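You operate a simulated robot arm through the tools that you are given. There is no shell and no other tool.

Carry out the task below with a simulated robot arm. There is one attempt and no reset: what you move stays moved.

TASK
At the cabinet panel, switch the truck from mains power to the generator.
Fine: air and bench breakers off before the dial turns, then on again, air first; the generator keeps running.

Only the result counts: the job must be done as asked and must still hold three seconds after the hand-in. Knocking over, shifting, dropping, spilling or breaking anything else fails it.

THE ROBOT
A 7-joint arm with a fingered hand, fixed in place. Base frame: the origin is at the foot of the arm, x ahead of it, y to its left, z up. Lengths are in mm, angles in degrees, forces in N, time in s.
With the tool pointing down near the work surface it reaches from about 100 to 600 mm from the base axis. Its first joint turns from -115.0 to 115.0 degrees. Payload 3.1 kg.
The TCP is the grasp point between the finger pads, 22 mm short of the fingertips. In the tool frame z runs along the fingers and y along their closing line. The gripper opens to 112 mm. The gripper's body begins 60 mm behind the TCP. The gripper is a hand of 3 fingers: y runs from the thumb to the fingers, the wrist lies at [0, 0, -218] in the tool frame.
Orientation is that of the tool frame in the base frame, as a unit quaternion [w, x, y, z]. With the fingers straight down and closing along the base's y, the tool's x points along the base's -x, its y along +y and its z along -z.

THE INTERFACE
- The arm moves only by the tool step_arm. Its arguments are lists of equal length, an entry for each row: "linear": the shift along the tool's x, y, z in units of 50 mm (1.0 is 50 mm), a list of three; "turn": the turn, a rotation vector about the tool's x, y, z in units of 8 degrees (1.0 is 8 degrees), a list of three. In form: {"linear": [[x, y, z], ...], "turn": [[ax, ay, az], ...]}. A call has 1 to 20 rows; each row shifts and turns the commanded pose from where the row before left it, along the tool's axes as they then stand. A call with a number of a shift or a turn outside -1 to 1 is refused whole. Rows are played at 5 a second. More than 50 mm and 8.6 degrees between two rows, and nothing of the call is played. A pose out of reach is approached as far as the arm can. The call stops where the force on the tool passes 40 N (or 10 N more than at its start, if that is more) or the arm is blocked; 0.2 s more then pass. In this call time passes only in rows, and 0.2 s behind the last. The reply holds the time, the measured pose of the TCP, the force on the tool along the base axes, the opening and the grip force, in the units named above and with some noise, with the torque about the TCP (base axes, N m) and any sound that the robot's microphone picked up.
- Cameras (640 x 400 px; columns grow to the right, rows downward): "scene" is fixed at [49.7, 500.5, 1361.5]; the picture's right is [-0.80, -0.60, 0.00], its down [-0.55, 0.72, -0.42] and it looks along [0.26, -0.34, -0.91] (base axes); focal length 245 px, centre (320, 200). "wrist" rides on the gripper at [66, 3, -80] in the tool frame; the picture's right is [-0.05, 1.00, 0.00], its down [-0.77, -0.04, -0.64] and it looks along [-0.64, -0.03, 0.77] (tool axes); focal length 275 px, centre (320, 200). There is no depth. A picture from a camera that has moved, and an enlarged one, comes with that camera's place and axes in the base frame and with its lens.
- camera(camera): a new picture of that camera. It takes no simulated time.
- raise_lower(by): slides the trunk up (or, below 0, down) by that many mm; the arm rides with it, the base frame stays. It gives what a move gives, with no picture.
- set_fingers(finger1, finger2, thumb_bend): sets how far each is bent, from 0 (flat) to 1 (curled in); at 0.3 the hand is open as for a grip, at 0.7 the pads meet at the TCP. One left out holds its place. A second passes; each finger stops where it meets its share of the squeeze, and holds until it gets a number again. It is the only way to open and close the hand. It gives what a move gives, with no picture; readings hold the bend of each and the force on the fingers (four entries, about 0 where the hand has none), thumb and palm.
- zoom(camera, box): a new picture of the part [left, top, right, bottom] of that camera's present view, enlarged. It takes no simulated time.
- close_job(): hands the job in; it is judged then, once.

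Places have to be worked out from the pictures, the camera data and where the tool is seen. Open the gripper and draw the arm clear of the work before you hand the job in, unless the task says otherwise.

The tools are called as a command line: name --argument value ..., lists and objects as JSON in quotes. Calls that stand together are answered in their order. step_arm: Moves the arm, as the interface text tells. Its arguments: {"type":"object","properties":{"linear":{"type":"array","items":{"type":"array","items":{"type":"number"}}},"turn":{"type":"array","items":{"type":"array","items":{"type":"number"}}}},"required":["linear","turn"]} The other tools are called the same way: raise_lower (by) slides the trunk up or down; set_fingers (finger1, finger2, thumb_bend) moves the fingers one by one; camera (camera) takes a picture; zoom (camera, box) takes an enlarged picture of a part of a camera's view; close_job () hands the job in.

At the start:

```text
clock: 0.0
position: [133.0, 339.5, 1047.1]
ee_rot: [0.0, 0.0, 1.0, 0.0]
ft_force: [-0.5, -0.7, -0.6]
ft_torque: [-0.02, 0.02, -0.01]
grip_width: 112.0
gripper_force: 0.0
shape: jaw
bend: [0.3, 0.3, 0.3]
finger forces: [0.0, 0.0, 0.0, 0.1, 0.0, 0.1]
trunk travel left (down, up): [-600.0, 390.0]
```

scene: 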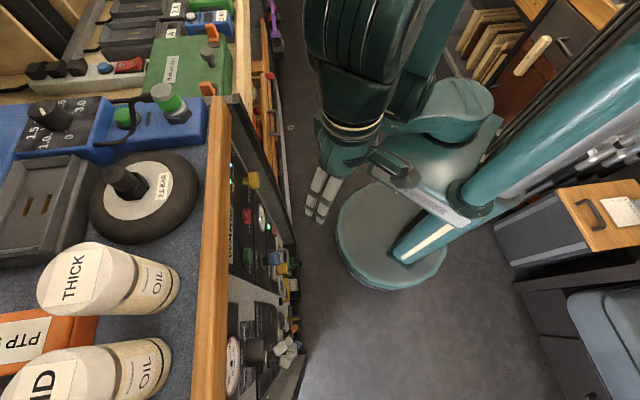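
wrist: 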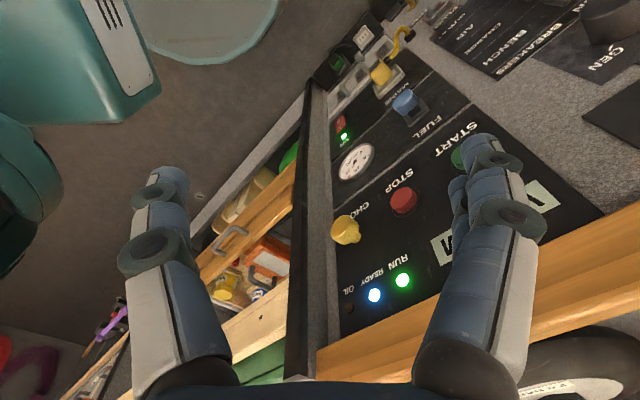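

I'll begin by looking at the panel more closely from both cameras before I move anything.

zoom --camera "wrist" --box '[300, 0, 640, 212]'

zoom --camera "scene" --box '[200, 150, 340, 400]'

zoom --camera "wrist" --box '[300, 100, 640, 340]'

```text
1.88 times, centred on (470, 106) of wrist
camera zoom: at [66.9, 343.0, 1125.6], right [0.05, 1.0, 0.0], down [0.77, -0.04, 0.64], along [0.64, -0.03, -0.77], focal length 518 px, centre (38, 377)
```

zoom: 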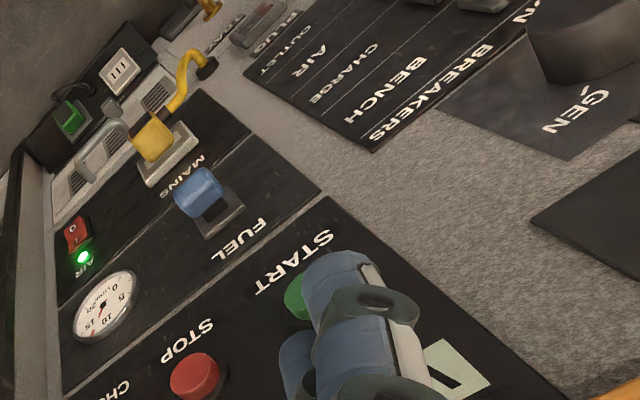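

```text
1.60 times, centred on (270, 275) of scene
camera zoom: at [49.7, 500.5, 1361.5], right [-0.8, -0.6, 0.0], down [-0.55, 0.72, -0.42], along [0.26, -0.34, -0.91], focal length 392 px, centre (400, 80)
```

zoom: 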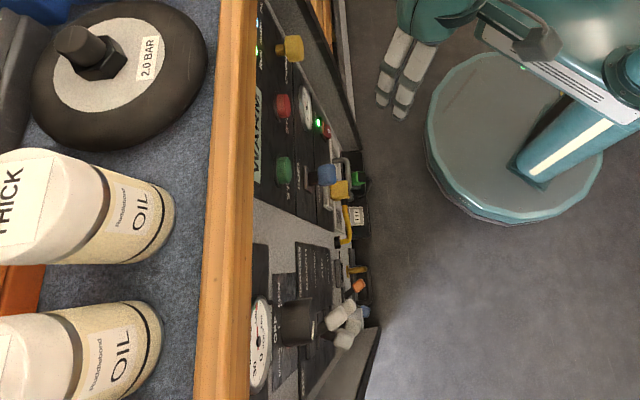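

```text
1.67 times, centred on (470, 220) of wrist
camera zoom: at [66.9, 343.0, 1125.6], right [0.05, 1.0, 0.0], down [0.77, -0.04, 0.64], along [0.64, -0.03, -0.77], focal length 459 px, centre (70, 167)
```

zoom: 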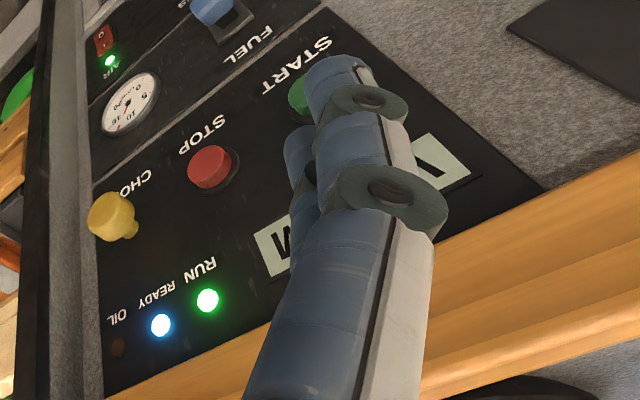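

The panel is a vertical face, running roughly along (-0.62, 0.78), facing (-0.78, -0.62). STOP is near (299, 439, 857) and START near (248, 502, 829). I'll yaw the hand to face the panel, then pitch it so the wrist camera looks straight at it.

step_arm --linear '[[0, 0, 0], [0, 0, 0], [0, 0, 0], [0, 0, 0], [0, 0, 0], [0, 0, 0], [0, 0, 0], [0, 0, 0], [0, 0, 0]]' --turn '[[0, 0, -0.95], [0, 0, -0.95], [0, 0, -0.95], [0, 0, -0.95], [0, 0, -0.95], [0, -0.9, 0], [0, -0.9, 0], [0, -0.9, 0], [0, -0.9, 0]]'

camera --camera "wrist"

camera --camera "scene"

```text
clock: 2.0
position: [133.1, 338.6, 1045.5]
ee_rot: [0.236, -0.315, 0.916, 0.081]
ft_force: [-0.7, 0.5, -0.7]
ft_torque: [-0.02, -0.01, 0.0]
grip_width: 111.9
gripper_force: 0.1
shape: jaw
bend: [0.3, 0.3, 0.3]
finger forces: [0.0, 0.0, 0.0, 0.0, 0.1, 0.0]
trunk travel left (down, up): [-600.0, 390.0]
```

```text
taken
camera wrist: at [55.0, 282.6, 1083.5], right [-0.58, 0.81, 0.02], down [0.31, 0.2, 0.93], along [0.75, 0.55, -0.37], focal length 275 px, centre (320, 200)
```

wrist: 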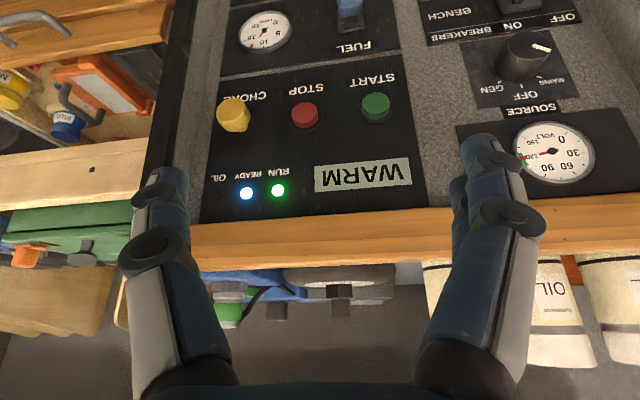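

```text
taken
```

scene: 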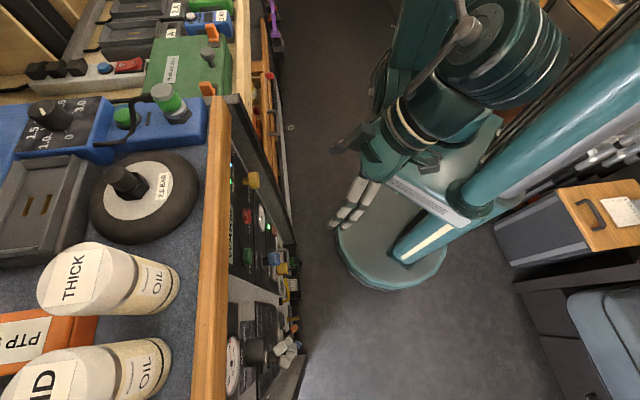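

The view works: a SOURCE dial (MAINS / OFF / GEN) with the breakers below it. I'll lower the trunk so the camera faces the controls.

raise_lower --by -250

camera --camera "wrist"

camera --camera "scene"

```text
clock: 4.6
position: [132.9, 341.1, 796.0]
ee_rot: [0.235, -0.316, 0.916, 0.081]
ft_force: [0.3, 0.8, -0.5]
ft_torque: [-0.01, 0.05, 0.0]
grip_width: 112.0
gripper_force: 0.1
shape: jaw
bend: [0.3, 0.3, 0.3]
finger forces: [0.0, 0.0, 0.0, 0.0, 0.1, 0.1]
trunk travel left (down, up): [-350.0, 640.0]
```

```text
taken
camera wrist: at [55.2, 282.6, 833.7], right [-0.58, 0.81, 0.02], down [0.31, 0.2, 0.93], along [0.75, 0.55, -0.37], focal length 275 px, centre (320, 200)
```

wrist: 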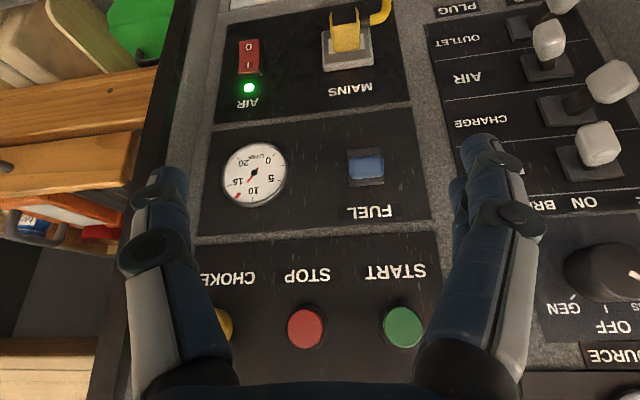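

```text
taken
```

scene: 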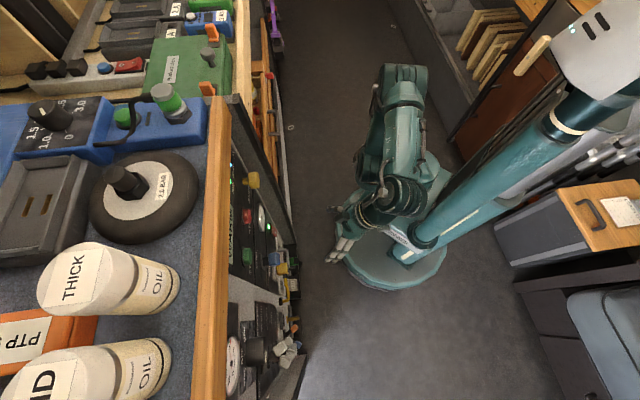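

The breakers are to the panel's left, so I'll shift 150 mm that way (tool +y) and finish pitching toward a head-on view.

step_arm --linear '[[0, 0.5, 0], [0, 0.5, 0], [0, 0.5, 0], [0, 0.5, 0], [0, 0.5, 0], [0, 0.5, 0]]' --turn '[[0, -0.3, 0], [0, -0.3, 0], [0, -0.3, 0], [0, -0.3, 0], [0, -0.3, 0], [0, -0.3, 0]]'

camera --camera "wrist"

camera --camera "scene"

```text
clock: 6.0
position: [40.1, 457.7, 795.8]
ee_rot: [0.348, -0.303, 0.879, 0.12]
ft_force: [-1.2, 0.3, 0.7]
ft_torque: [0.02, 0.01, -0.04]
grip_width: 111.8
gripper_force: 0.1
shape: jaw
bend: [0.3, 0.3, 0.3]
finger forces: [0.0, 0.1, 0.1, 0.1, 0.0, 0.0]
trunk travel left (down, up): [-350.0, 640.0]
```

```text
taken
camera wrist: at [-42.5, 396.2, 808.3], right [-0.59, 0.81, 0.03], down [0.12, 0.05, 0.99], along [0.8, 0.59, -0.13], focal length 275 px, centre (320, 200)
```

wrist: 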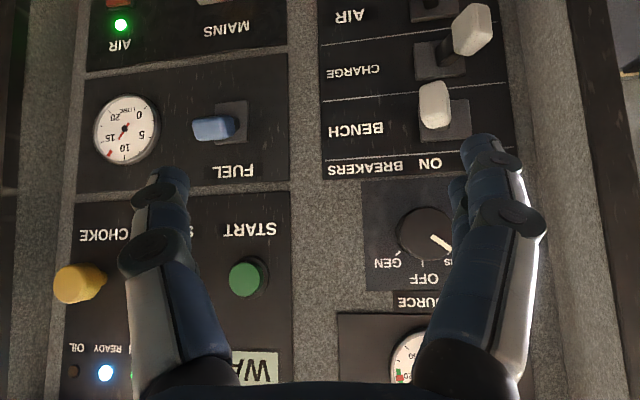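

```text
taken
```

scene: 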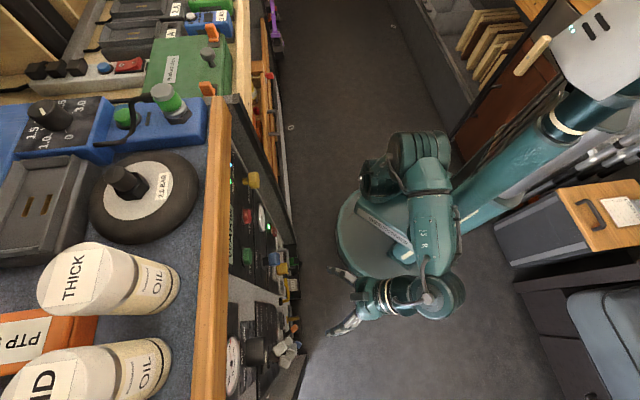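

The dial pointer is at MAINS. I'll drop another 110 mm to see the whole breaker column.

raise_lower --by -110

camera --camera "wrist"

zoom --camera "wrist" --box '[300, 60, 540, 260]'

```text
clock: 7.4
position: [41.2, 456.9, 685.5]
ee_rot: [0.348, -0.303, 0.879, 0.12]
ft_force: [-0.3, -0.5, 0.6]
ft_torque: [0.0, -0.03, -0.04]
grip_width: 111.8
gripper_force: 0.1
shape: jaw
bend: [0.3, 0.3, 0.3]
finger forces: [0.1, 0.0, 0.1, 0.0, 0.1, 0.0]
trunk travel left (down, up): [-240.0, 750.0]
```

```text
taken
camera wrist: at [-42.5, 395.8, 698.4], right [-0.59, 0.81, 0.03], down [0.12, 0.05, 0.99], along [0.8, 0.59, -0.13], focal length 275 px, centre (320, 200)
```

wrist: 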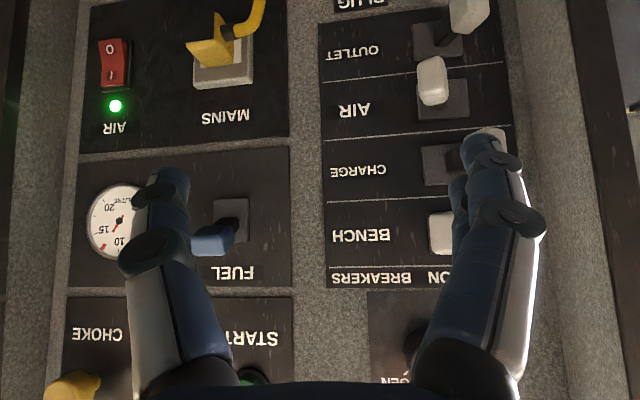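

```text
2.00 times, centred on (420, 160) of wrist
camera zoom: at [-42.5, 395.8, 698.4], right [-0.59, 0.81, 0.03], down [0.12, 0.05, 0.99], along [0.8, 0.59, -0.13], focal length 551 px, centre (120, 280)
```

zoom: 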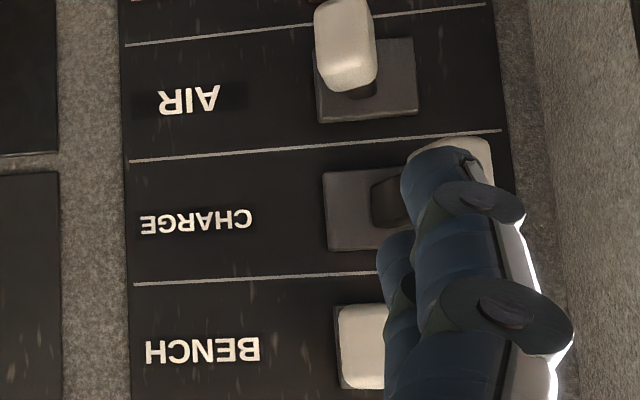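

The panel lies at about 45° in plan (inward normal ≈ (0.707, 0.707), plane n·p ≈ 532). ON is to the panel's right (tool -y): AIR and BENCH are ON, CHARGE and OUTLET OFF. I'll square the hand to the panel (tool z horizontal into it), well clear of the levers.

step_arm --linear '[[0, 0, 0], [0, 0, 0], [0, 0, 0], [0, 0, 0], [0, 0, 0], [0, 0, 0], [0, 0, 0], [0, 0, 0]]' --turn '[[-0.297, 0, -0.317], [-0.297, 0, -0.317], [0, -0.975, 0], [0, -0.975, 0], [0, -0.975, 0], [0, -0.975, 0], [0, -0.975, 0], [0, -0.975, 0]]'

camera --camera "wrist"

camera --camera "scene"

```text
clock: 9.2
position: [40.3, 457.6, 685.6]
ee_rot: [0.654, -0.27, 0.653, 0.271]
ft_force: [0.2, -0.5, -0.4]
ft_torque: [-0.02, -0.02, 0.01]
grip_width: 111.7
gripper_force: 0.0
shape: jaw
bend: [0.3, 0.3, 0.3]
finger forces: [0.0, 0.0, 0.0, 0.0, 0.0, 0.1]
trunk travel left (down, up): [-240.0, 750.0]
```

```text
taken
camera wrist: at [-18.4, 402.8, 619.1], right [-0.71, 0.71, 0.05], down [-0.42, -0.48, 0.77], along [0.57, 0.52, 0.64], focal length 275 px, centre (320, 200)
```

wrist: 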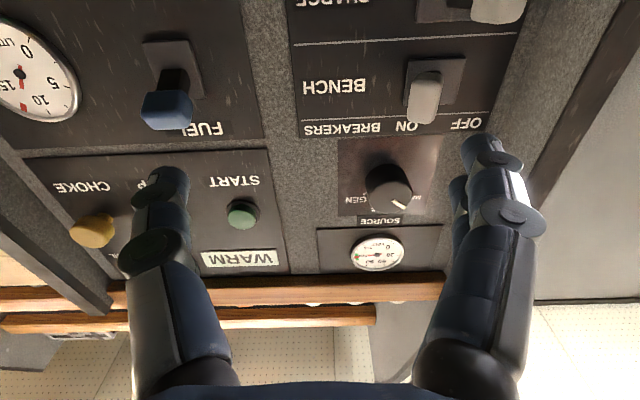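

```text
taken
```

scene: 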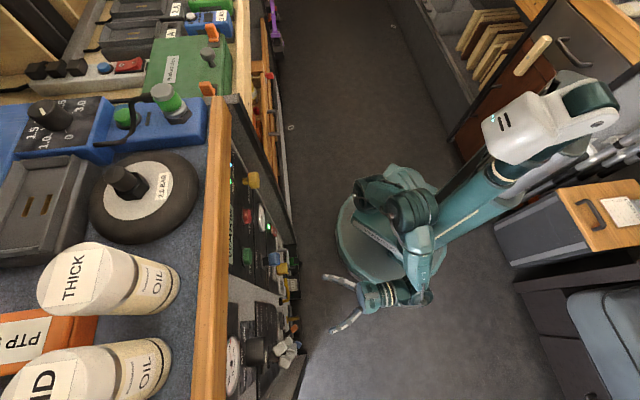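

The hand now faces the panel squarely. I'll curl the two fingers and flatten the thumb to use it as a single poking digit, then look at where its tip is.

set_fingers --finger1 1.0 --finger2 1.0 --thumb_bend 0.3

camera --camera "wrist"

zoom --camera "scene" --box '[200, 230, 440, 380]'

```text
clock: 10.2
position: [40.4, 457.5, 686.4]
ee_rot: [0.653, -0.27, 0.653, 0.271]
ft_force: [-0.4, 0.6, -0.3]
ft_torque: [0.01, 0.0, 0.0]
grip_width: 46.2
gripper_force: 0.0
shape: fingers
bend: [1.0, 1.0, 0.3]
finger forces: [0.0, 0.0, 0.1, 0.1, 0.1, 0.1]
trunk travel left (down, up): [-240.0, 750.0]
```

```text
taken
camera wrist: at [-18.3, 402.7, 619.2], right [-0.71, 0.71, 0.05], down [-0.42, -0.47, 0.77], along [0.57, 0.52, 0.64], focal length 275 px, centre (320, 200)
```

wrist: 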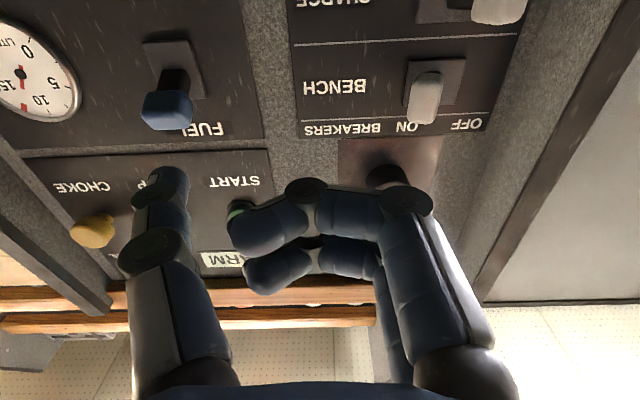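

```text
2.67 times, centred on (320, 305) of scene
camera zoom: at [49.7, 500.5, 1361.5], right [-0.8, -0.6, 0.0], down [-0.55, 0.72, -0.42], along [0.26, -0.34, -0.91], focal length 654 px, centre (320, -80)
```

zoom: 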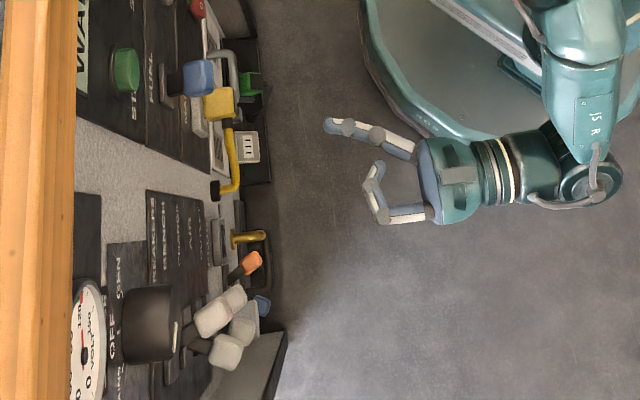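

Lever estimates: BENCH head ≈ (n 489, L 376, z 699), AIR ≈ (n 489, L 376, z 566); OFF sits at L ≈ 410. I'll first shift left at a safe distance to check the side frame for clearance.

step_arm --linear '[[0, 0.6, 0], [0, 0.6, 0], [0, 0.6, 0], [-0.25, 0.4, 0]]' --turn '[[0, 0, 0], [0, 0, 0], [0, 0, 0], [0, 0, 0]]'

camera --camera "wrist"

zoom --camera "scene" --box '[200, 250, 440, 400]'

```text
clock: 11.2
position: [-37.7, 534.7, 695.6]
ee_rot: [0.653, -0.272, 0.653, 0.27]
ft_force: [0.2, -0.2, 0.0]
ft_torque: [-0.01, 0.02, 0.02]
grip_width: 46.5
gripper_force: 0.0
shape: fingers
bend: [1.0, 1.0, 0.3]
finger forces: [0.1, 0.0, 0.0, 0.0, 0.0, 0.0]
trunk travel left (down, up): [-240.0, 750.0]
```

```text
taken
camera wrist: at [-96.3, 479.7, 630.2], right [-0.71, 0.71, 0.05], down [-0.42, -0.47, 0.77], along [0.57, 0.53, 0.64], focal length 275 px, centre (320, 200)
```

wrist: 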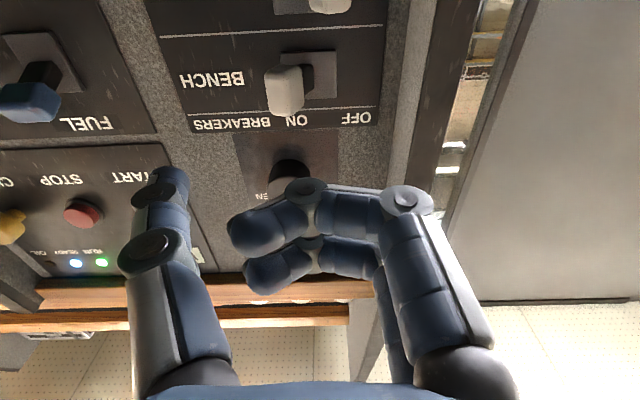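

```text
2.67 times, centred on (320, 325) of scene
camera zoom: at [49.7, 500.5, 1361.5], right [-0.8, -0.6, 0.0], down [-0.55, 0.72, -0.42], along [0.26, -0.34, -0.91], focal length 654 px, centre (320, -133)
```

zoom: 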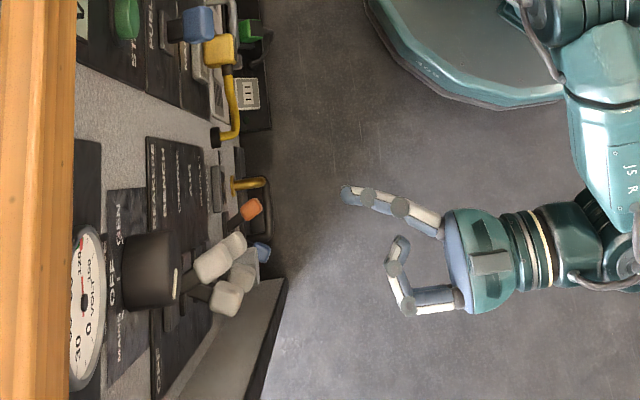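

The side cheek's front is near n ≈ 470, so the curled fingers (front at n ≈ 450 when poking) clear it. I'll bring the thumb in on the right side of the BENCH lever.

step_arm --linear '[[-0.07, 0, 0.6], [0, 0, 0.6], [0, 0, 0.6], [0, 0, 0.57]]' --turn '[[0, 0, 0], [0, 0, 0], [0, 0, 0], [0, 0, 0]]'

camera --camera "wrist"

zoom --camera "scene" --box '[200, 250, 440, 400]'

```text
clock: 12.2
position: [46.1, 619.5, 702.8]
ee_rot: [0.653, -0.271, 0.653, 0.272]
ft_force: [0.7, -0.7, -0.2]
ft_torque: [0.01, 0.02, -0.01]
grip_width: 46.5
gripper_force: 0.0
shape: fingers
bend: [1.0, 1.0, 0.3]
finger forces: [0.0, 0.0, 0.1, 0.0, 0.1, 0.1]
trunk travel left (down, up): [-240.0, 750.0]
```

```text
taken
camera wrist: at [-12.4, 564.5, 634.9], right [-0.71, 0.71, 0.05], down [-0.42, -0.47, 0.77], along [0.57, 0.53, 0.63], focal length 275 px, centre (320, 200)
```

wrist: 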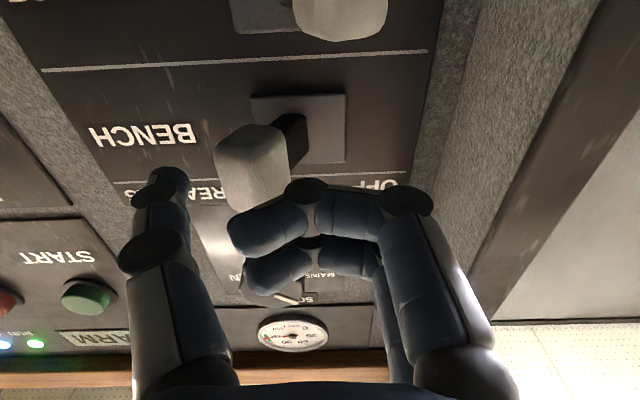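

```text
2.67 times, centred on (320, 325) of scene
camera zoom: at [49.7, 500.5, 1361.5], right [-0.8, -0.6, 0.0], down [-0.55, 0.72, -0.42], along [0.26, -0.34, -0.91], focal length 654 px, centre (320, -133)
```

zoom: 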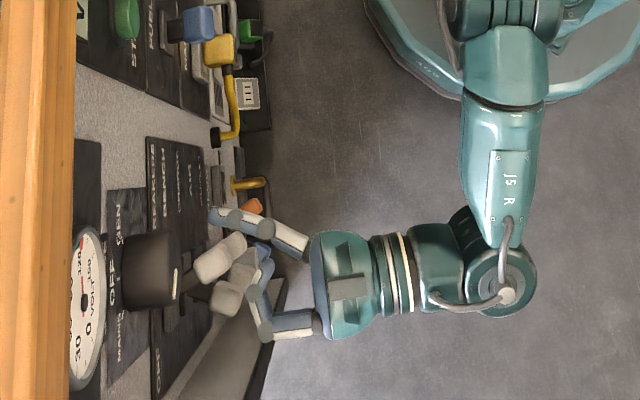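

The thumb is beside the BENCH handle with about 10 mm of gap. Now I'll push it left (tool +y) toward OFF in small steps.

step_arm --linear '[[0, 0.16, 0], [0, 0.16, 0], [0, 0.16, 0], [0, 0.16, 0], [0, 0.16, 0], [0, 0.12, 0]]' --turn '[[0, 0, 0], [0, 0, 0], [0, 0, 0], [0, 0, 0], [0, 0, 0], [0, 0, 0]]'

camera --camera "wrist"

zoom --camera "scene" --box '[200, 250, 440, 400]'

```text
clock: 13.6
position: [13.7, 651.7, 702.7]
ee_rot: [0.653, -0.27, 0.653, 0.27]
ft_force: [0.3, -0.7, -0.2]
ft_torque: [-0.01, -0.05, 0.02]
grip_width: 46.6
gripper_force: 0.1
shape: fingers
bend: [1.0, 1.0, 0.3]
finger forces: [0.0, 0.0, 0.0, 0.0, 0.1, 0.1]
trunk travel left (down, up): [-240.0, 750.0]
```

```text
taken
camera wrist: at [-45.6, 596.8, 635.4], right [-0.71, 0.71, 0.05], down [-0.42, -0.47, 0.77], along [0.57, 0.53, 0.63], focal length 275 px, centre (320, 200)
```

wrist: 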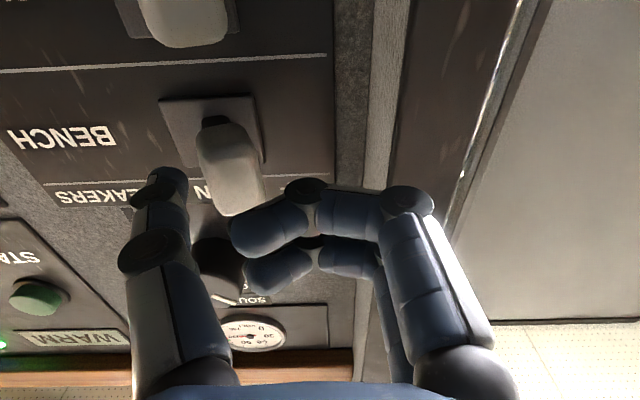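

```text
2.67 times, centred on (320, 325) of scene
camera zoom: at [49.7, 500.5, 1361.5], right [-0.8, -0.6, 0.0], down [-0.55, 0.72, -0.42], along [0.26, -0.34, -0.91], focal length 654 px, centre (320, -133)
```

zoom: 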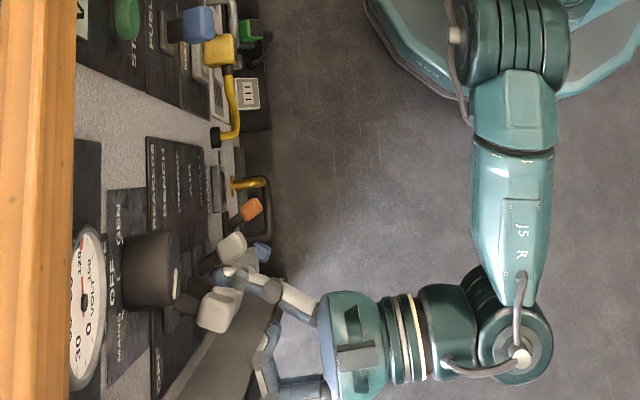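

BENCH has snapped over to L ≈ 413, the same as CHARGE's OFF position. I'll move the thumb back right and out, then lower to AIR's height.

step_arm --linear '[[0, -0.3, 0], [0, -0.3, 0], [0, -0.3, -0.3], [0, 0, -0.6], [0, 0, -0.6]]' --turn '[[0, 0, 0], [0, 0, 0], [0, 0, 0], [0, 0, 0], [0, 0, 0]]'

raise_lower --by -136

camera --camera "wrist"

zoom --camera "scene" --box '[200, 250, 440, 400]'

```text
clock: 14.8
position: [-8.0, 567.6, 702.5]
ee_rot: [0.654, -0.271, 0.653, 0.27]
ft_force: [1.1, 0.2, -0.2]
ft_torque: [-0.03, -0.01, -0.03]
grip_width: 46.4
gripper_force: 0.0
shape: fingers
bend: [1.0, 1.0, 0.3]
finger forces: [0.1, 0.1, 0.0, 0.0, 0.1, 0.0]
trunk travel left (down, up): [-240.0, 750.0]
```

```text
clock: 16.4
position: [-7.4, 566.9, 565.2]
ee_rot: [0.654, -0.27, 0.653, 0.271]
ft_force: [0.4, -0.8, 0.6]
ft_torque: [-0.07, -0.02, 0.04]
grip_width: 46.4
gripper_force: 0.1
shape: fingers
bend: [1.0, 1.0, 0.3]
finger forces: [0.1, 0.0, 0.1, 0.0, 0.0, 0.0]
trunk travel left (down, up): [-104.0, 886.0]
```

```text
taken
camera wrist: at [-66.5, 512.5, 498.6], right [-0.71, 0.71, 0.05], down [-0.42, -0.47, 0.77], along [0.57, 0.52, 0.64], focal length 275 px, centre (320, 200)
```

wrist: 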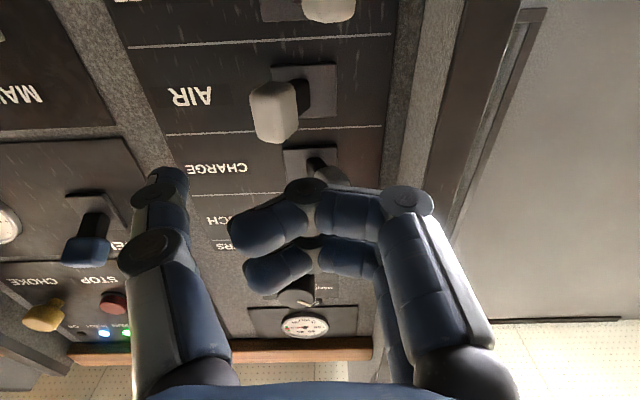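

```text
2.67 times, centred on (320, 325) of scene
camera zoom: at [49.7, 500.5, 1361.5], right [-0.8, -0.6, 0.0], down [-0.55, 0.72, -0.42], along [0.26, -0.34, -0.91], focal length 654 px, centre (320, -133)
```

zoom: 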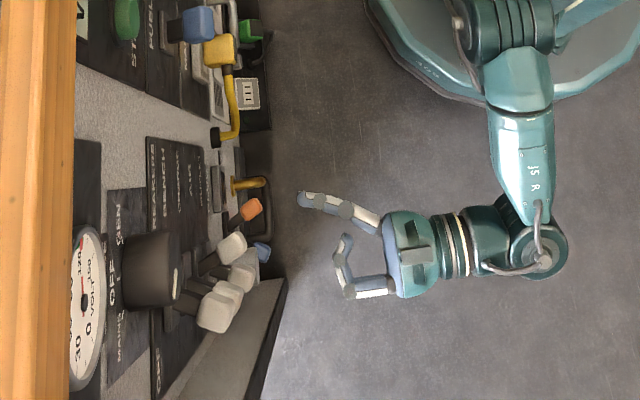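

AIR handle at L ≈ 375, z ≈ 567, matching the hand height; BENCH shows OFF in the scene view. Advance the thumb beside AIR and push left.

step_arm --linear '[[0, 0, 0.5], [0, 0, 0.5], [0, 0, 0.5]]' --turn '[[0, 0, 0], [0, 0, 0], [0, 0, 0]]'

camera --camera "wrist"

zoom --camera "scene" --box '[200, 250, 440, 400]'

```text
clock: 17.2
position: [44.4, 619.1, 564.1]
ee_rot: [0.653, -0.27, 0.654, 0.271]
ft_force: [0.6, 0.5, 0.1]
ft_torque: [0.0, 0.03, 0.04]
grip_width: 46.6
gripper_force: 0.1
shape: fingers
bend: [1.0, 1.0, 0.3]
finger forces: [0.1, 0.1, 0.0, 0.0, 0.0, 0.0]
trunk travel left (down, up): [-104.0, 886.0]
```

```text
taken
camera wrist: at [-13.1, 565.3, 497.8], right [-0.71, 0.71, 0.05], down [-0.42, -0.47, 0.77], along [0.57, 0.53, 0.64], focal length 275 px, centre (320, 200)
```

wrist: 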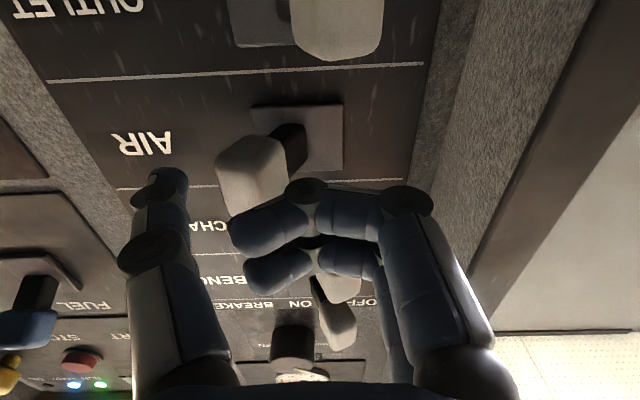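

```text
2.67 times, centred on (320, 325) of scene
camera zoom: at [49.7, 500.5, 1361.5], right [-0.8, -0.6, 0.0], down [-0.55, 0.72, -0.42], along [0.26, -0.34, -0.91], focal length 654 px, centre (320, -133)
```

zoom: 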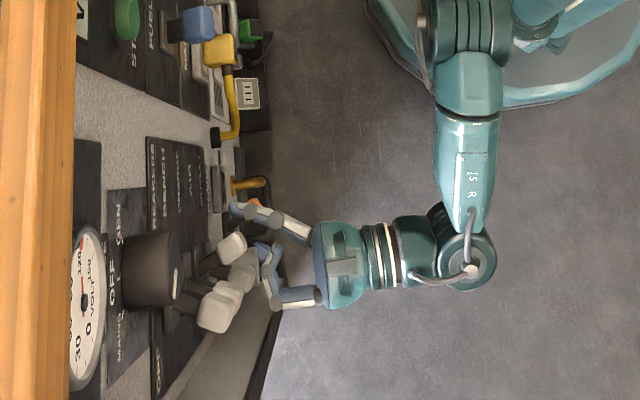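

The geometry here matches the BENCH case, so I'll push AIR left with the same stroke.

step_arm --linear '[[0, 0.16, 0], [0, 0.16, 0], [0, 0.16, 0], [0, 0.16, 0], [0, 0.16, 0], [0, 0.14, 0]]' --turn '[[0, 0, 0], [0, 0, 0], [0, 0, 0], [0, 0, 0], [0, 0, 0], [0, 0, 0]]'

camera --camera "wrist"

zoom --camera "scene" --box '[200, 250, 440, 400]'

```text
clock: 18.6
position: [12.1, 654.2, 565.1]
ee_rot: [0.654, -0.27, 0.653, 0.27]
ft_force: [-0.2, -1.0, -0.2]
ft_torque: [0.02, 0.01, -0.01]
grip_width: 46.7
gripper_force: 0.0
shape: fingers
bend: [1.0, 1.0, 0.3]
finger forces: [0.1, 0.0, 0.0, 0.0, 0.0, 0.0]
trunk travel left (down, up): [-104.0, 886.0]
```

```text
taken
camera wrist: at [-47.2, 599.2, 497.6], right [-0.71, 0.71, 0.05], down [-0.42, -0.47, 0.77], along [0.57, 0.53, 0.63], focal length 275 px, centre (320, 200)
```

wrist: 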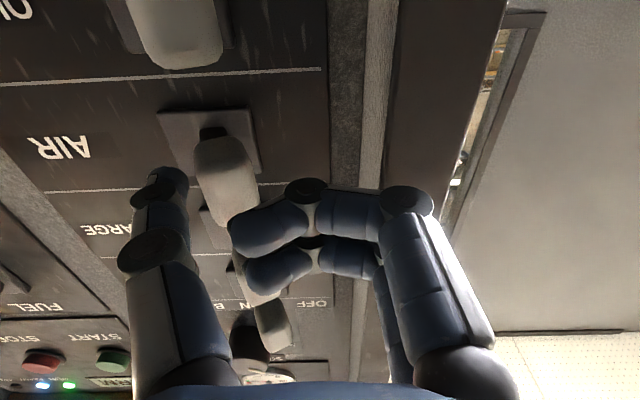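

```text
2.67 times, centred on (320, 325) of scene
camera zoom: at [49.7, 500.5, 1361.5], right [-0.8, -0.6, 0.0], down [-0.55, 0.72, -0.42], along [0.26, -0.34, -0.91], focal length 654 px, centre (320, -133)
```

zoom: 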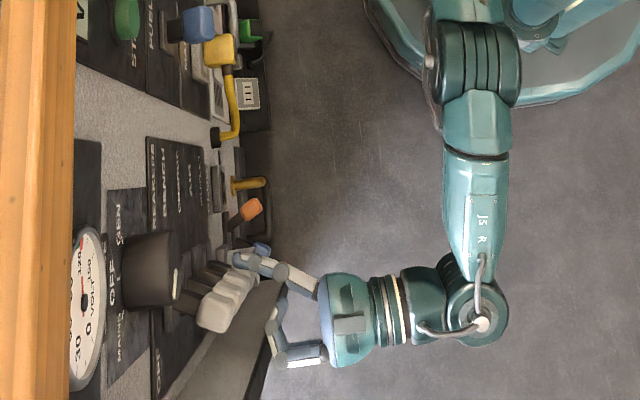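

All breaker handles now line up at OFF. I'll release, back away, and go up to the SOURCE dial, which I estimate is centred at L ≈ 364, z ≈ 808, with its front at n ≈ 499.

step_arm --linear '[[0, -0.3, 0], [0, -0.3, -0.2], [0, -0.3, -0.5], [0, -0.3, -0.6], [0, -0.3, -0.6], [0, -0.3, -0.7]]' --turn '[[0, 0, 0], [0, 0, 0], [0, 0, 0], [0, 0, 0], [0, 0, 0], [0, 0, 0]]'

raise_lower --by 243

set_fingers --finger1 0.3 --finger2 0.3 --thumb_bend 0.3

camera --camera "wrist"

zoom --camera "scene" --box '[200, 250, 440, 400]'

```text
clock: 20.0
position: [-14.5, 499.0, 566.5]
ee_rot: [0.654, -0.27, 0.653, 0.27]
ft_force: [0.8, -0.1, 0.5]
ft_torque: [-0.04, -0.02, 0.02]
grip_width: 46.6
gripper_force: 0.1
shape: fingers
bend: [1.0, 1.0, 0.3]
finger forces: [0.1, 0.0, 0.1, 0.0, 0.1, 0.0]
trunk travel left (down, up): [-104.0, 886.0]
```

```text
clock: 22.6
position: [-15.6, 499.7, 810.6]
ee_rot: [0.653, -0.271, 0.653, 0.271]
ft_force: [0.7, 0.2, -1.3]
ft_torque: [0.02, -0.04, -0.01]
grip_width: 46.8
gripper_force: 0.0
shape: fingers
bend: [1.0, 1.0, 0.3]
finger forces: [0.0, 0.1, 0.0, 0.0, 0.0, 0.1]
trunk travel left (down, up): [-347.0, 643.0]
```

```text
clock: 23.6
position: [-15.2, 499.1, 809.2]
ee_rot: [0.653, -0.271, 0.653, 0.27]
ft_force: [-0.2, 0.4, -0.8]
ft_torque: [-0.02, -0.01, 0.0]
grip_width: 111.7
gripper_force: 0.1
shape: fingers
bend: [0.3, 0.3, 0.3]
finger forces: [0.1, 0.0, 0.1, 0.1, 0.0, 0.0]
trunk travel left (down, up): [-347.0, 643.0]
```

```text
taken
camera wrist: at [-73.9, 444.4, 743.0], right [-0.71, 0.71, 0.05], down [-0.42, -0.47, 0.77], along [0.57, 0.52, 0.64], focal length 275 px, centre (320, 200)
```

wrist: 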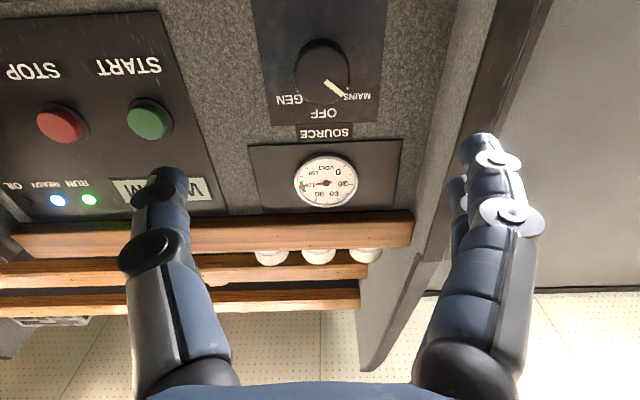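

```text
2.67 times, centred on (320, 325) of scene
camera zoom: at [49.7, 500.5, 1361.5], right [-0.8, -0.6, 0.0], down [-0.55, 0.72, -0.42], along [0.26, -0.34, -0.91], focal length 654 px, centre (320, -133)
```

zoom: 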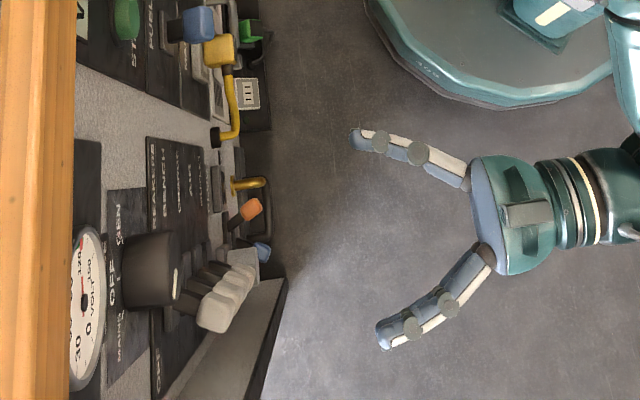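

I'll zoom on the dial for its centre, size and pointer angle.

zoom --camera "wrist" --box '[240, 0, 420, 120]'

```text
3.33 times, centred on (330, 60) of wrist
camera zoom: at [-73.9, 444.4, 743.0], right [-0.71, 0.71, 0.05], down [-0.42, -0.47, 0.77], along [0.57, 0.52, 0.64], focal length 918 px, centre (287, 667)
```

zoom: 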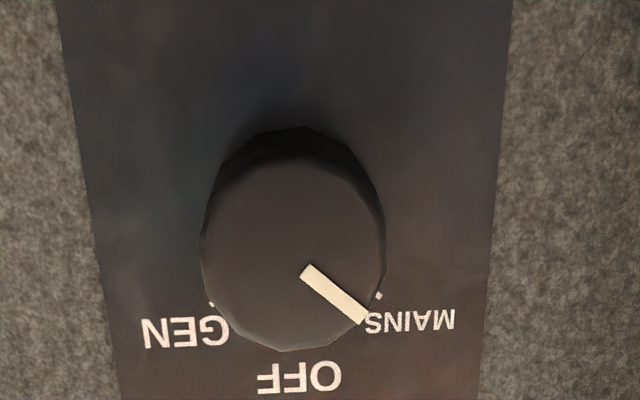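

Dial centre is L ≈ 364, z ≈ 810, diameter ≈ 45 mm, pointer at MAINS (45° off the top), and the TCP axis is lined up with it. I'll pre-rotate the hand -45° about the tool axis so a single 90° clockwise sweep is possible.

step_arm --linear '[[0, 0, 0], [0, 0, 0], [0, 0, 0], [0, 0, 0], [0, 0, 0], [0, 0, 0]]' --turn '[[0, 0, -0.9375], [0, 0, -0.9375], [0, 0, -0.9375], [0, 0, -0.9375], [0, 0, -0.9375], [0, 0, -0.9375]]'

camera --camera "wrist"

camera --camera "scene"

```text
clock: 24.9
position: [-14.3, 499.9, 809.8]
ee_rot: [0.707, -0.501, 0.499, -0.002]
ft_force: [0.0, -1.0, -0.2]
ft_torque: [0.01, 0.01, -0.01]
grip_width: 111.7
gripper_force: 0.0
shape: fingers
bend: [0.3, 0.3, 0.3]
finger forces: [0.1, 0.1, 0.0, 0.1, 0.0, 0.1]
trunk travel left (down, up): [-347.0, 643.0]
```

```text
taken
camera wrist: at [-39.8, 410.8, 760.9], right [-0.52, 0.52, -0.68], down [-0.82, -0.08, 0.57], along [0.24, 0.85, 0.47], focal length 275 px, centre (320, 200)
```

wrist: 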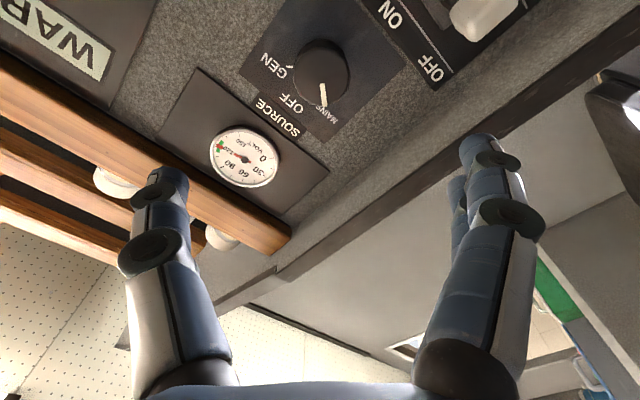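

```text
taken
```

scene: 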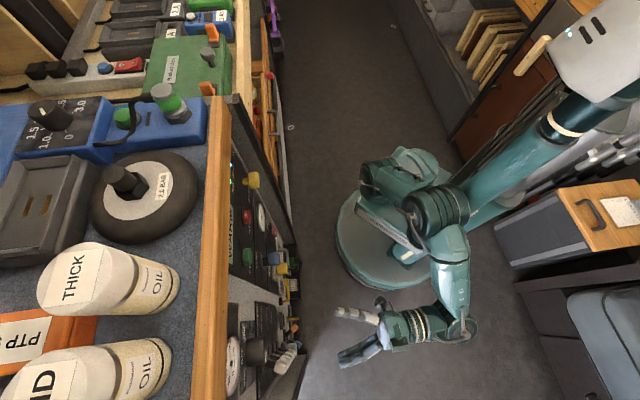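

Rotation worked and the knob stays centred. Advance 150 mm so the fingertips surround the knob.

step_arm --linear '[[0, 0, 0.6], [0, 0, 0.6], [0, 0, 0.6], [0, 0, 0.5], [0, 0, 0.4], [0, 0, 0.36]]' --turn '[[0, 0, 0], [0, 0, 0], [0, 0, 0], [0, 0, 0], [0, 0, 0], [0, 0, 0]]'

camera --camera "wrist"

zoom --camera "scene" --box '[200, 250, 440, 400]'

```text
clock: 26.4
position: [92.2, 608.9, 808.8]
ee_rot: [0.707, -0.5, 0.5, 0.0]
ft_force: [-0.4, -0.6, -0.1]
ft_torque: [-0.05, 0.02, 0.01]
grip_width: 111.4
gripper_force: 0.0
shape: fingers
bend: [0.3, 0.3, 0.3]
finger forces: [0.0, 0.0, 0.1, 0.0, 0.0, 0.0]
trunk travel left (down, up): [-347.0, 643.0]
```

```text
taken
camera wrist: at [67.1, 520.1, 759.9], right [-0.52, 0.52, -0.67], down [-0.82, -0.08, 0.57], along [0.24, 0.85, 0.47], focal length 275 px, centre (320, 200)
```

wrist: 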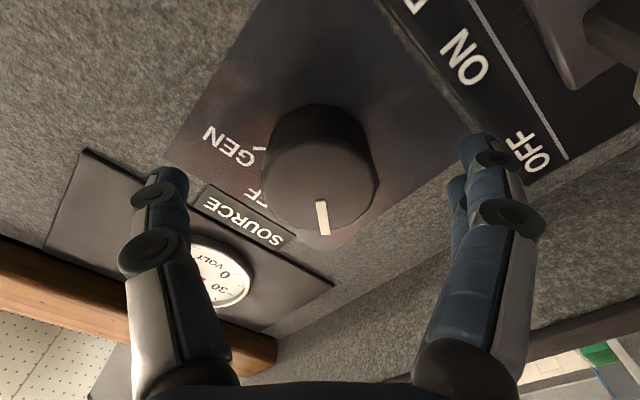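

```text
2.67 times, centred on (320, 325) of scene
camera zoom: at [49.7, 500.5, 1361.5], right [-0.8, -0.6, 0.0], down [-0.55, 0.72, -0.42], along [0.26, -0.34, -0.91], focal length 654 px, centre (320, -133)
```

zoom: 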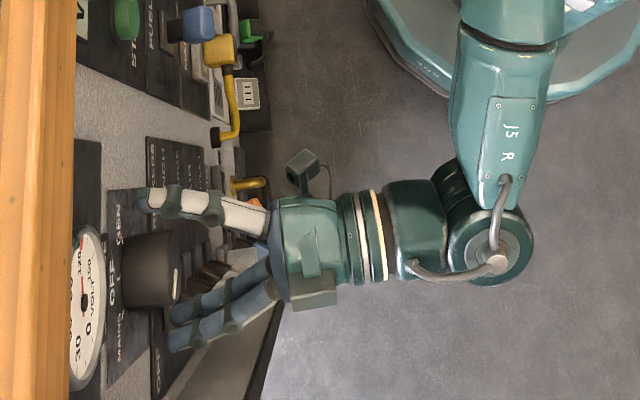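

The knob is centred between the digits and the fingertips overlap it by about 18 mm. Closing the hand on the knob.

set_fingers --finger1 0.7 --finger2 0.7 --thumb_bend 0.7

camera --camera "wrist"

```text
clock: 27.4
position: [92.3, 608.5, 808.2]
ee_rot: [0.706, -0.501, 0.5, 0.0]
ft_force: [2.6, 3.2, 0.9]
ft_torque: [0.01, 0.05, -0.01]
grip_width: 39.4
gripper_force: 16.2
shape: fingers
bend: [0.58, 0.57, 0.6]
finger forces: [7.6, 8.3, 0.0, 0.1, 15.9, 0.1]
trunk travel left (down, up): [-347.0, 643.0]
```

```text
taken
camera wrist: at [67.4, 520.1, 759.7], right [-0.52, 0.52, -0.67], down [-0.82, -0.08, 0.57], along [0.24, 0.85, 0.47], focal length 275 px, centre (320, 200)
```

wrist: 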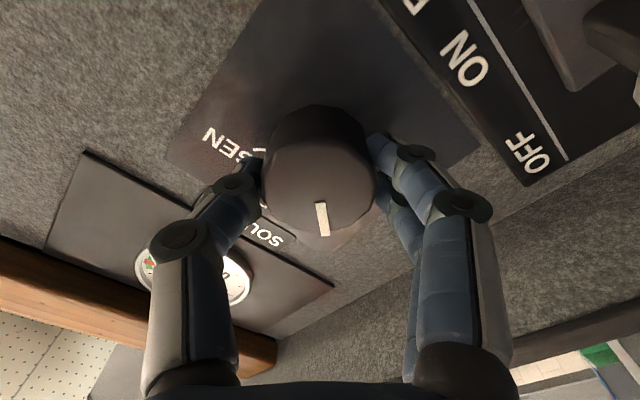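

A good grip (16 N, both fingers and thumb sharing). Turning clockwise 45° toward OFF first.

step_arm --linear '[[0, 0, 0], [0, 0, 0], [0, 0, 0], [0, 0, 0], [0, 0, 0], [0, 0, 0], [0, 0, 0], [0, 0, 0]]' --turn '[[0, 0, 0.7], [0, 0, 0.7], [0, 0, 0.7], [0, 0, 0.7], [0, 0, 0.7], [0, 0, 0.7], [0, 0, 0.7], [0, 0, 0.7]]'

camera --camera "wrist"

```text
clock: 29.1
position: [92.3, 608.1, 808.7]
ee_rot: [0.653, -0.272, 0.653, 0.27]
ft_force: [-0.7, 9.0, 2.0]
ft_torque: [0.02, -0.03, 0.19]
grip_width: 39.3
gripper_force: 16.4
shape: fingers
bend: [0.58, 0.57, 0.61]
finger forces: [9.4, 10.2, 0.1, 0.0, 13.0, 0.0]
trunk travel left (down, up): [-347.0, 643.0]
```

```text
taken
camera wrist: at [34.0, 553.4, 742.3], right [-0.71, 0.71, 0.04], down [-0.42, -0.47, 0.77], along [0.57, 0.53, 0.63], focal length 275 px, centre (320, 200)
```

wrist: 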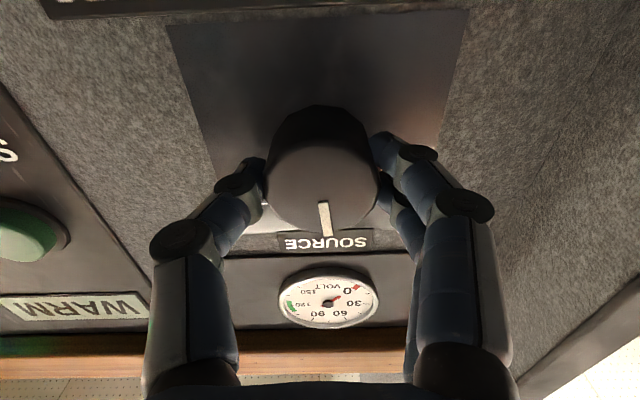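

The pointer is at OFF and the voltmeter has fallen to 0. Continue 45° clockwise to GEN.

step_arm --linear '[[0, 0, 0], [0, 0, 0], [0, 0, 0], [0, 0, 0], [0, 0, 0], [0, 0, 0], [0, 0, 0], [0, 0, 0]]' --turn '[[0, 0, 0.7], [0, 0, 0.7], [0, 0, 0.7], [0, 0, 0.7], [0, 0, 0.7], [0, 0, 0.7], [0, 0, 0.7], [0, 0, 0.8]]'

camera --camera "wrist"

```text
clock: 30.9
position: [92.0, 608.1, 808.4]
ee_rot: [0.498, 0.003, 0.707, 0.502]
ft_force: [1.2, 8.2, 2.8]
ft_torque: [0.05, -0.03, 0.19]
grip_width: 39.4
gripper_force: 16.5
shape: fingers
bend: [0.57, 0.57, 0.62]
finger forces: [9.7, 9.7, 0.0, 0.0, 13.5, 0.0]
trunk travel left (down, up): [-347.0, 643.0]
```

```text
taken
camera wrist: at [1.0, 586.3, 764.0], right [-0.47, 0.47, 0.74], down [-0.04, -0.86, 0.52], along [0.88, 0.21, 0.42], focal length 275 px, centre (320, 200)
```

wrist: 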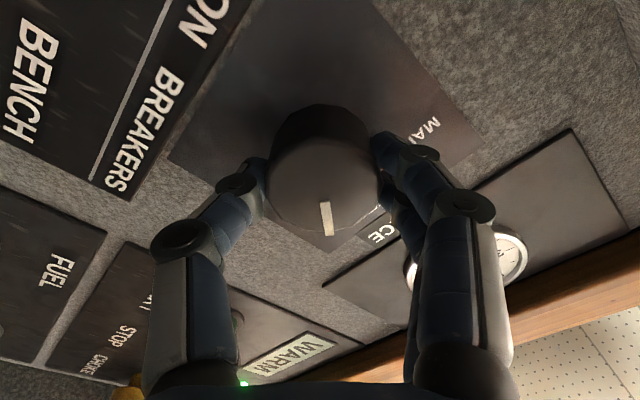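

The dial has turned a full 90°. I'll open the hand, back straight out, rotate to level and inspect.

set_fingers --finger1 0.3 --finger2 0.3 --thumb_bend 0.3

step_arm --linear '[[0, 0, -0.3], [0, 0, -0.5], [0, 0, -0.6], [0, 0, -0.6], [0, 0, -0.6], [0, 0, -0.3], [0, 0, 0], [0, 0, 0], [0, 0, 0], [0, 0, 0], [0, 0, 0], [0, 0, 0]]' --turn '[[0, 0, 0], [0, 0, 0], [0, 0, 0], [0, 0, 0], [0, 0, 0], [0, 0, 0], [0, 0, -0.95], [0, 0, -0.95], [0, 0, -0.95], [0, 0, -0.95], [0, 0, -0.95], [0, 0, -0.95]]'

camera --camera "wrist"

zoom --camera "wrist" --box '[0, 0, 420, 230]'

```text
clock: 31.9
position: [93.7, 606.1, 810.2]
ee_rot: [0.498, 0.002, 0.707, 0.502]
ft_force: [0.6, -1.1, -0.4]
ft_torque: [-0.01, 0.01, -0.03]
grip_width: 111.2
gripper_force: 0.0
shape: fingers
bend: [0.3, 0.3, 0.3]
finger forces: [0.0, 0.0, 0.1, 0.1, 0.1, 0.0]
trunk travel left (down, up): [-347.0, 643.0]
```

```text
clock: 34.5
position: [-8.3, 504.7, 810.6]
ee_rot: [0.654, -0.272, 0.653, 0.268]
ft_force: [-0.6, -0.7, -1.0]
ft_torque: [0.01, 0.03, 0.02]
grip_width: 111.2
gripper_force: 0.1
shape: fingers
bend: [0.3, 0.3, 0.3]
finger forces: [0.0, 0.0, 0.0, 0.0, 0.1, 0.1]
trunk travel left (down, up): [-347.0, 643.0]
```

```text
taken
camera wrist: at [-67.4, 450.1, 743.3], right [-0.71, 0.71, 0.04], down [-0.43, -0.47, 0.77], along [0.56, 0.53, 0.63], focal length 275 px, centre (320, 200)
```

wrist: 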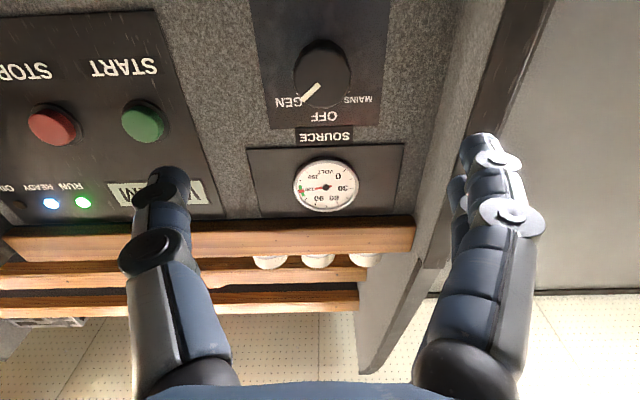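

```text
1.52 times, centred on (210, 115) of wrist
camera zoom: at [-67.4, 450.1, 743.3], right [-0.71, 0.71, 0.04], down [-0.43, -0.47, 0.77], along [0.56, 0.53, 0.63], focal length 420 px, centre (488, 330)
```

zoom: 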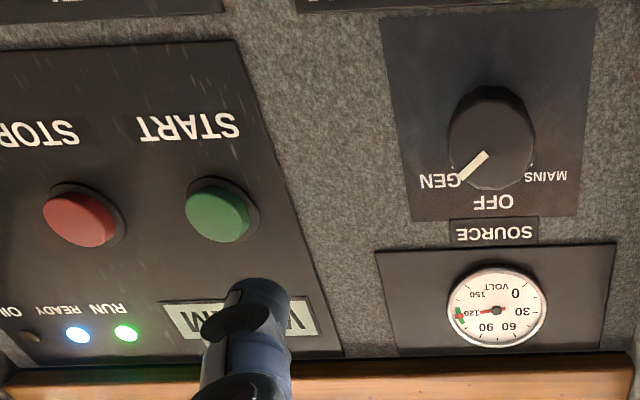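

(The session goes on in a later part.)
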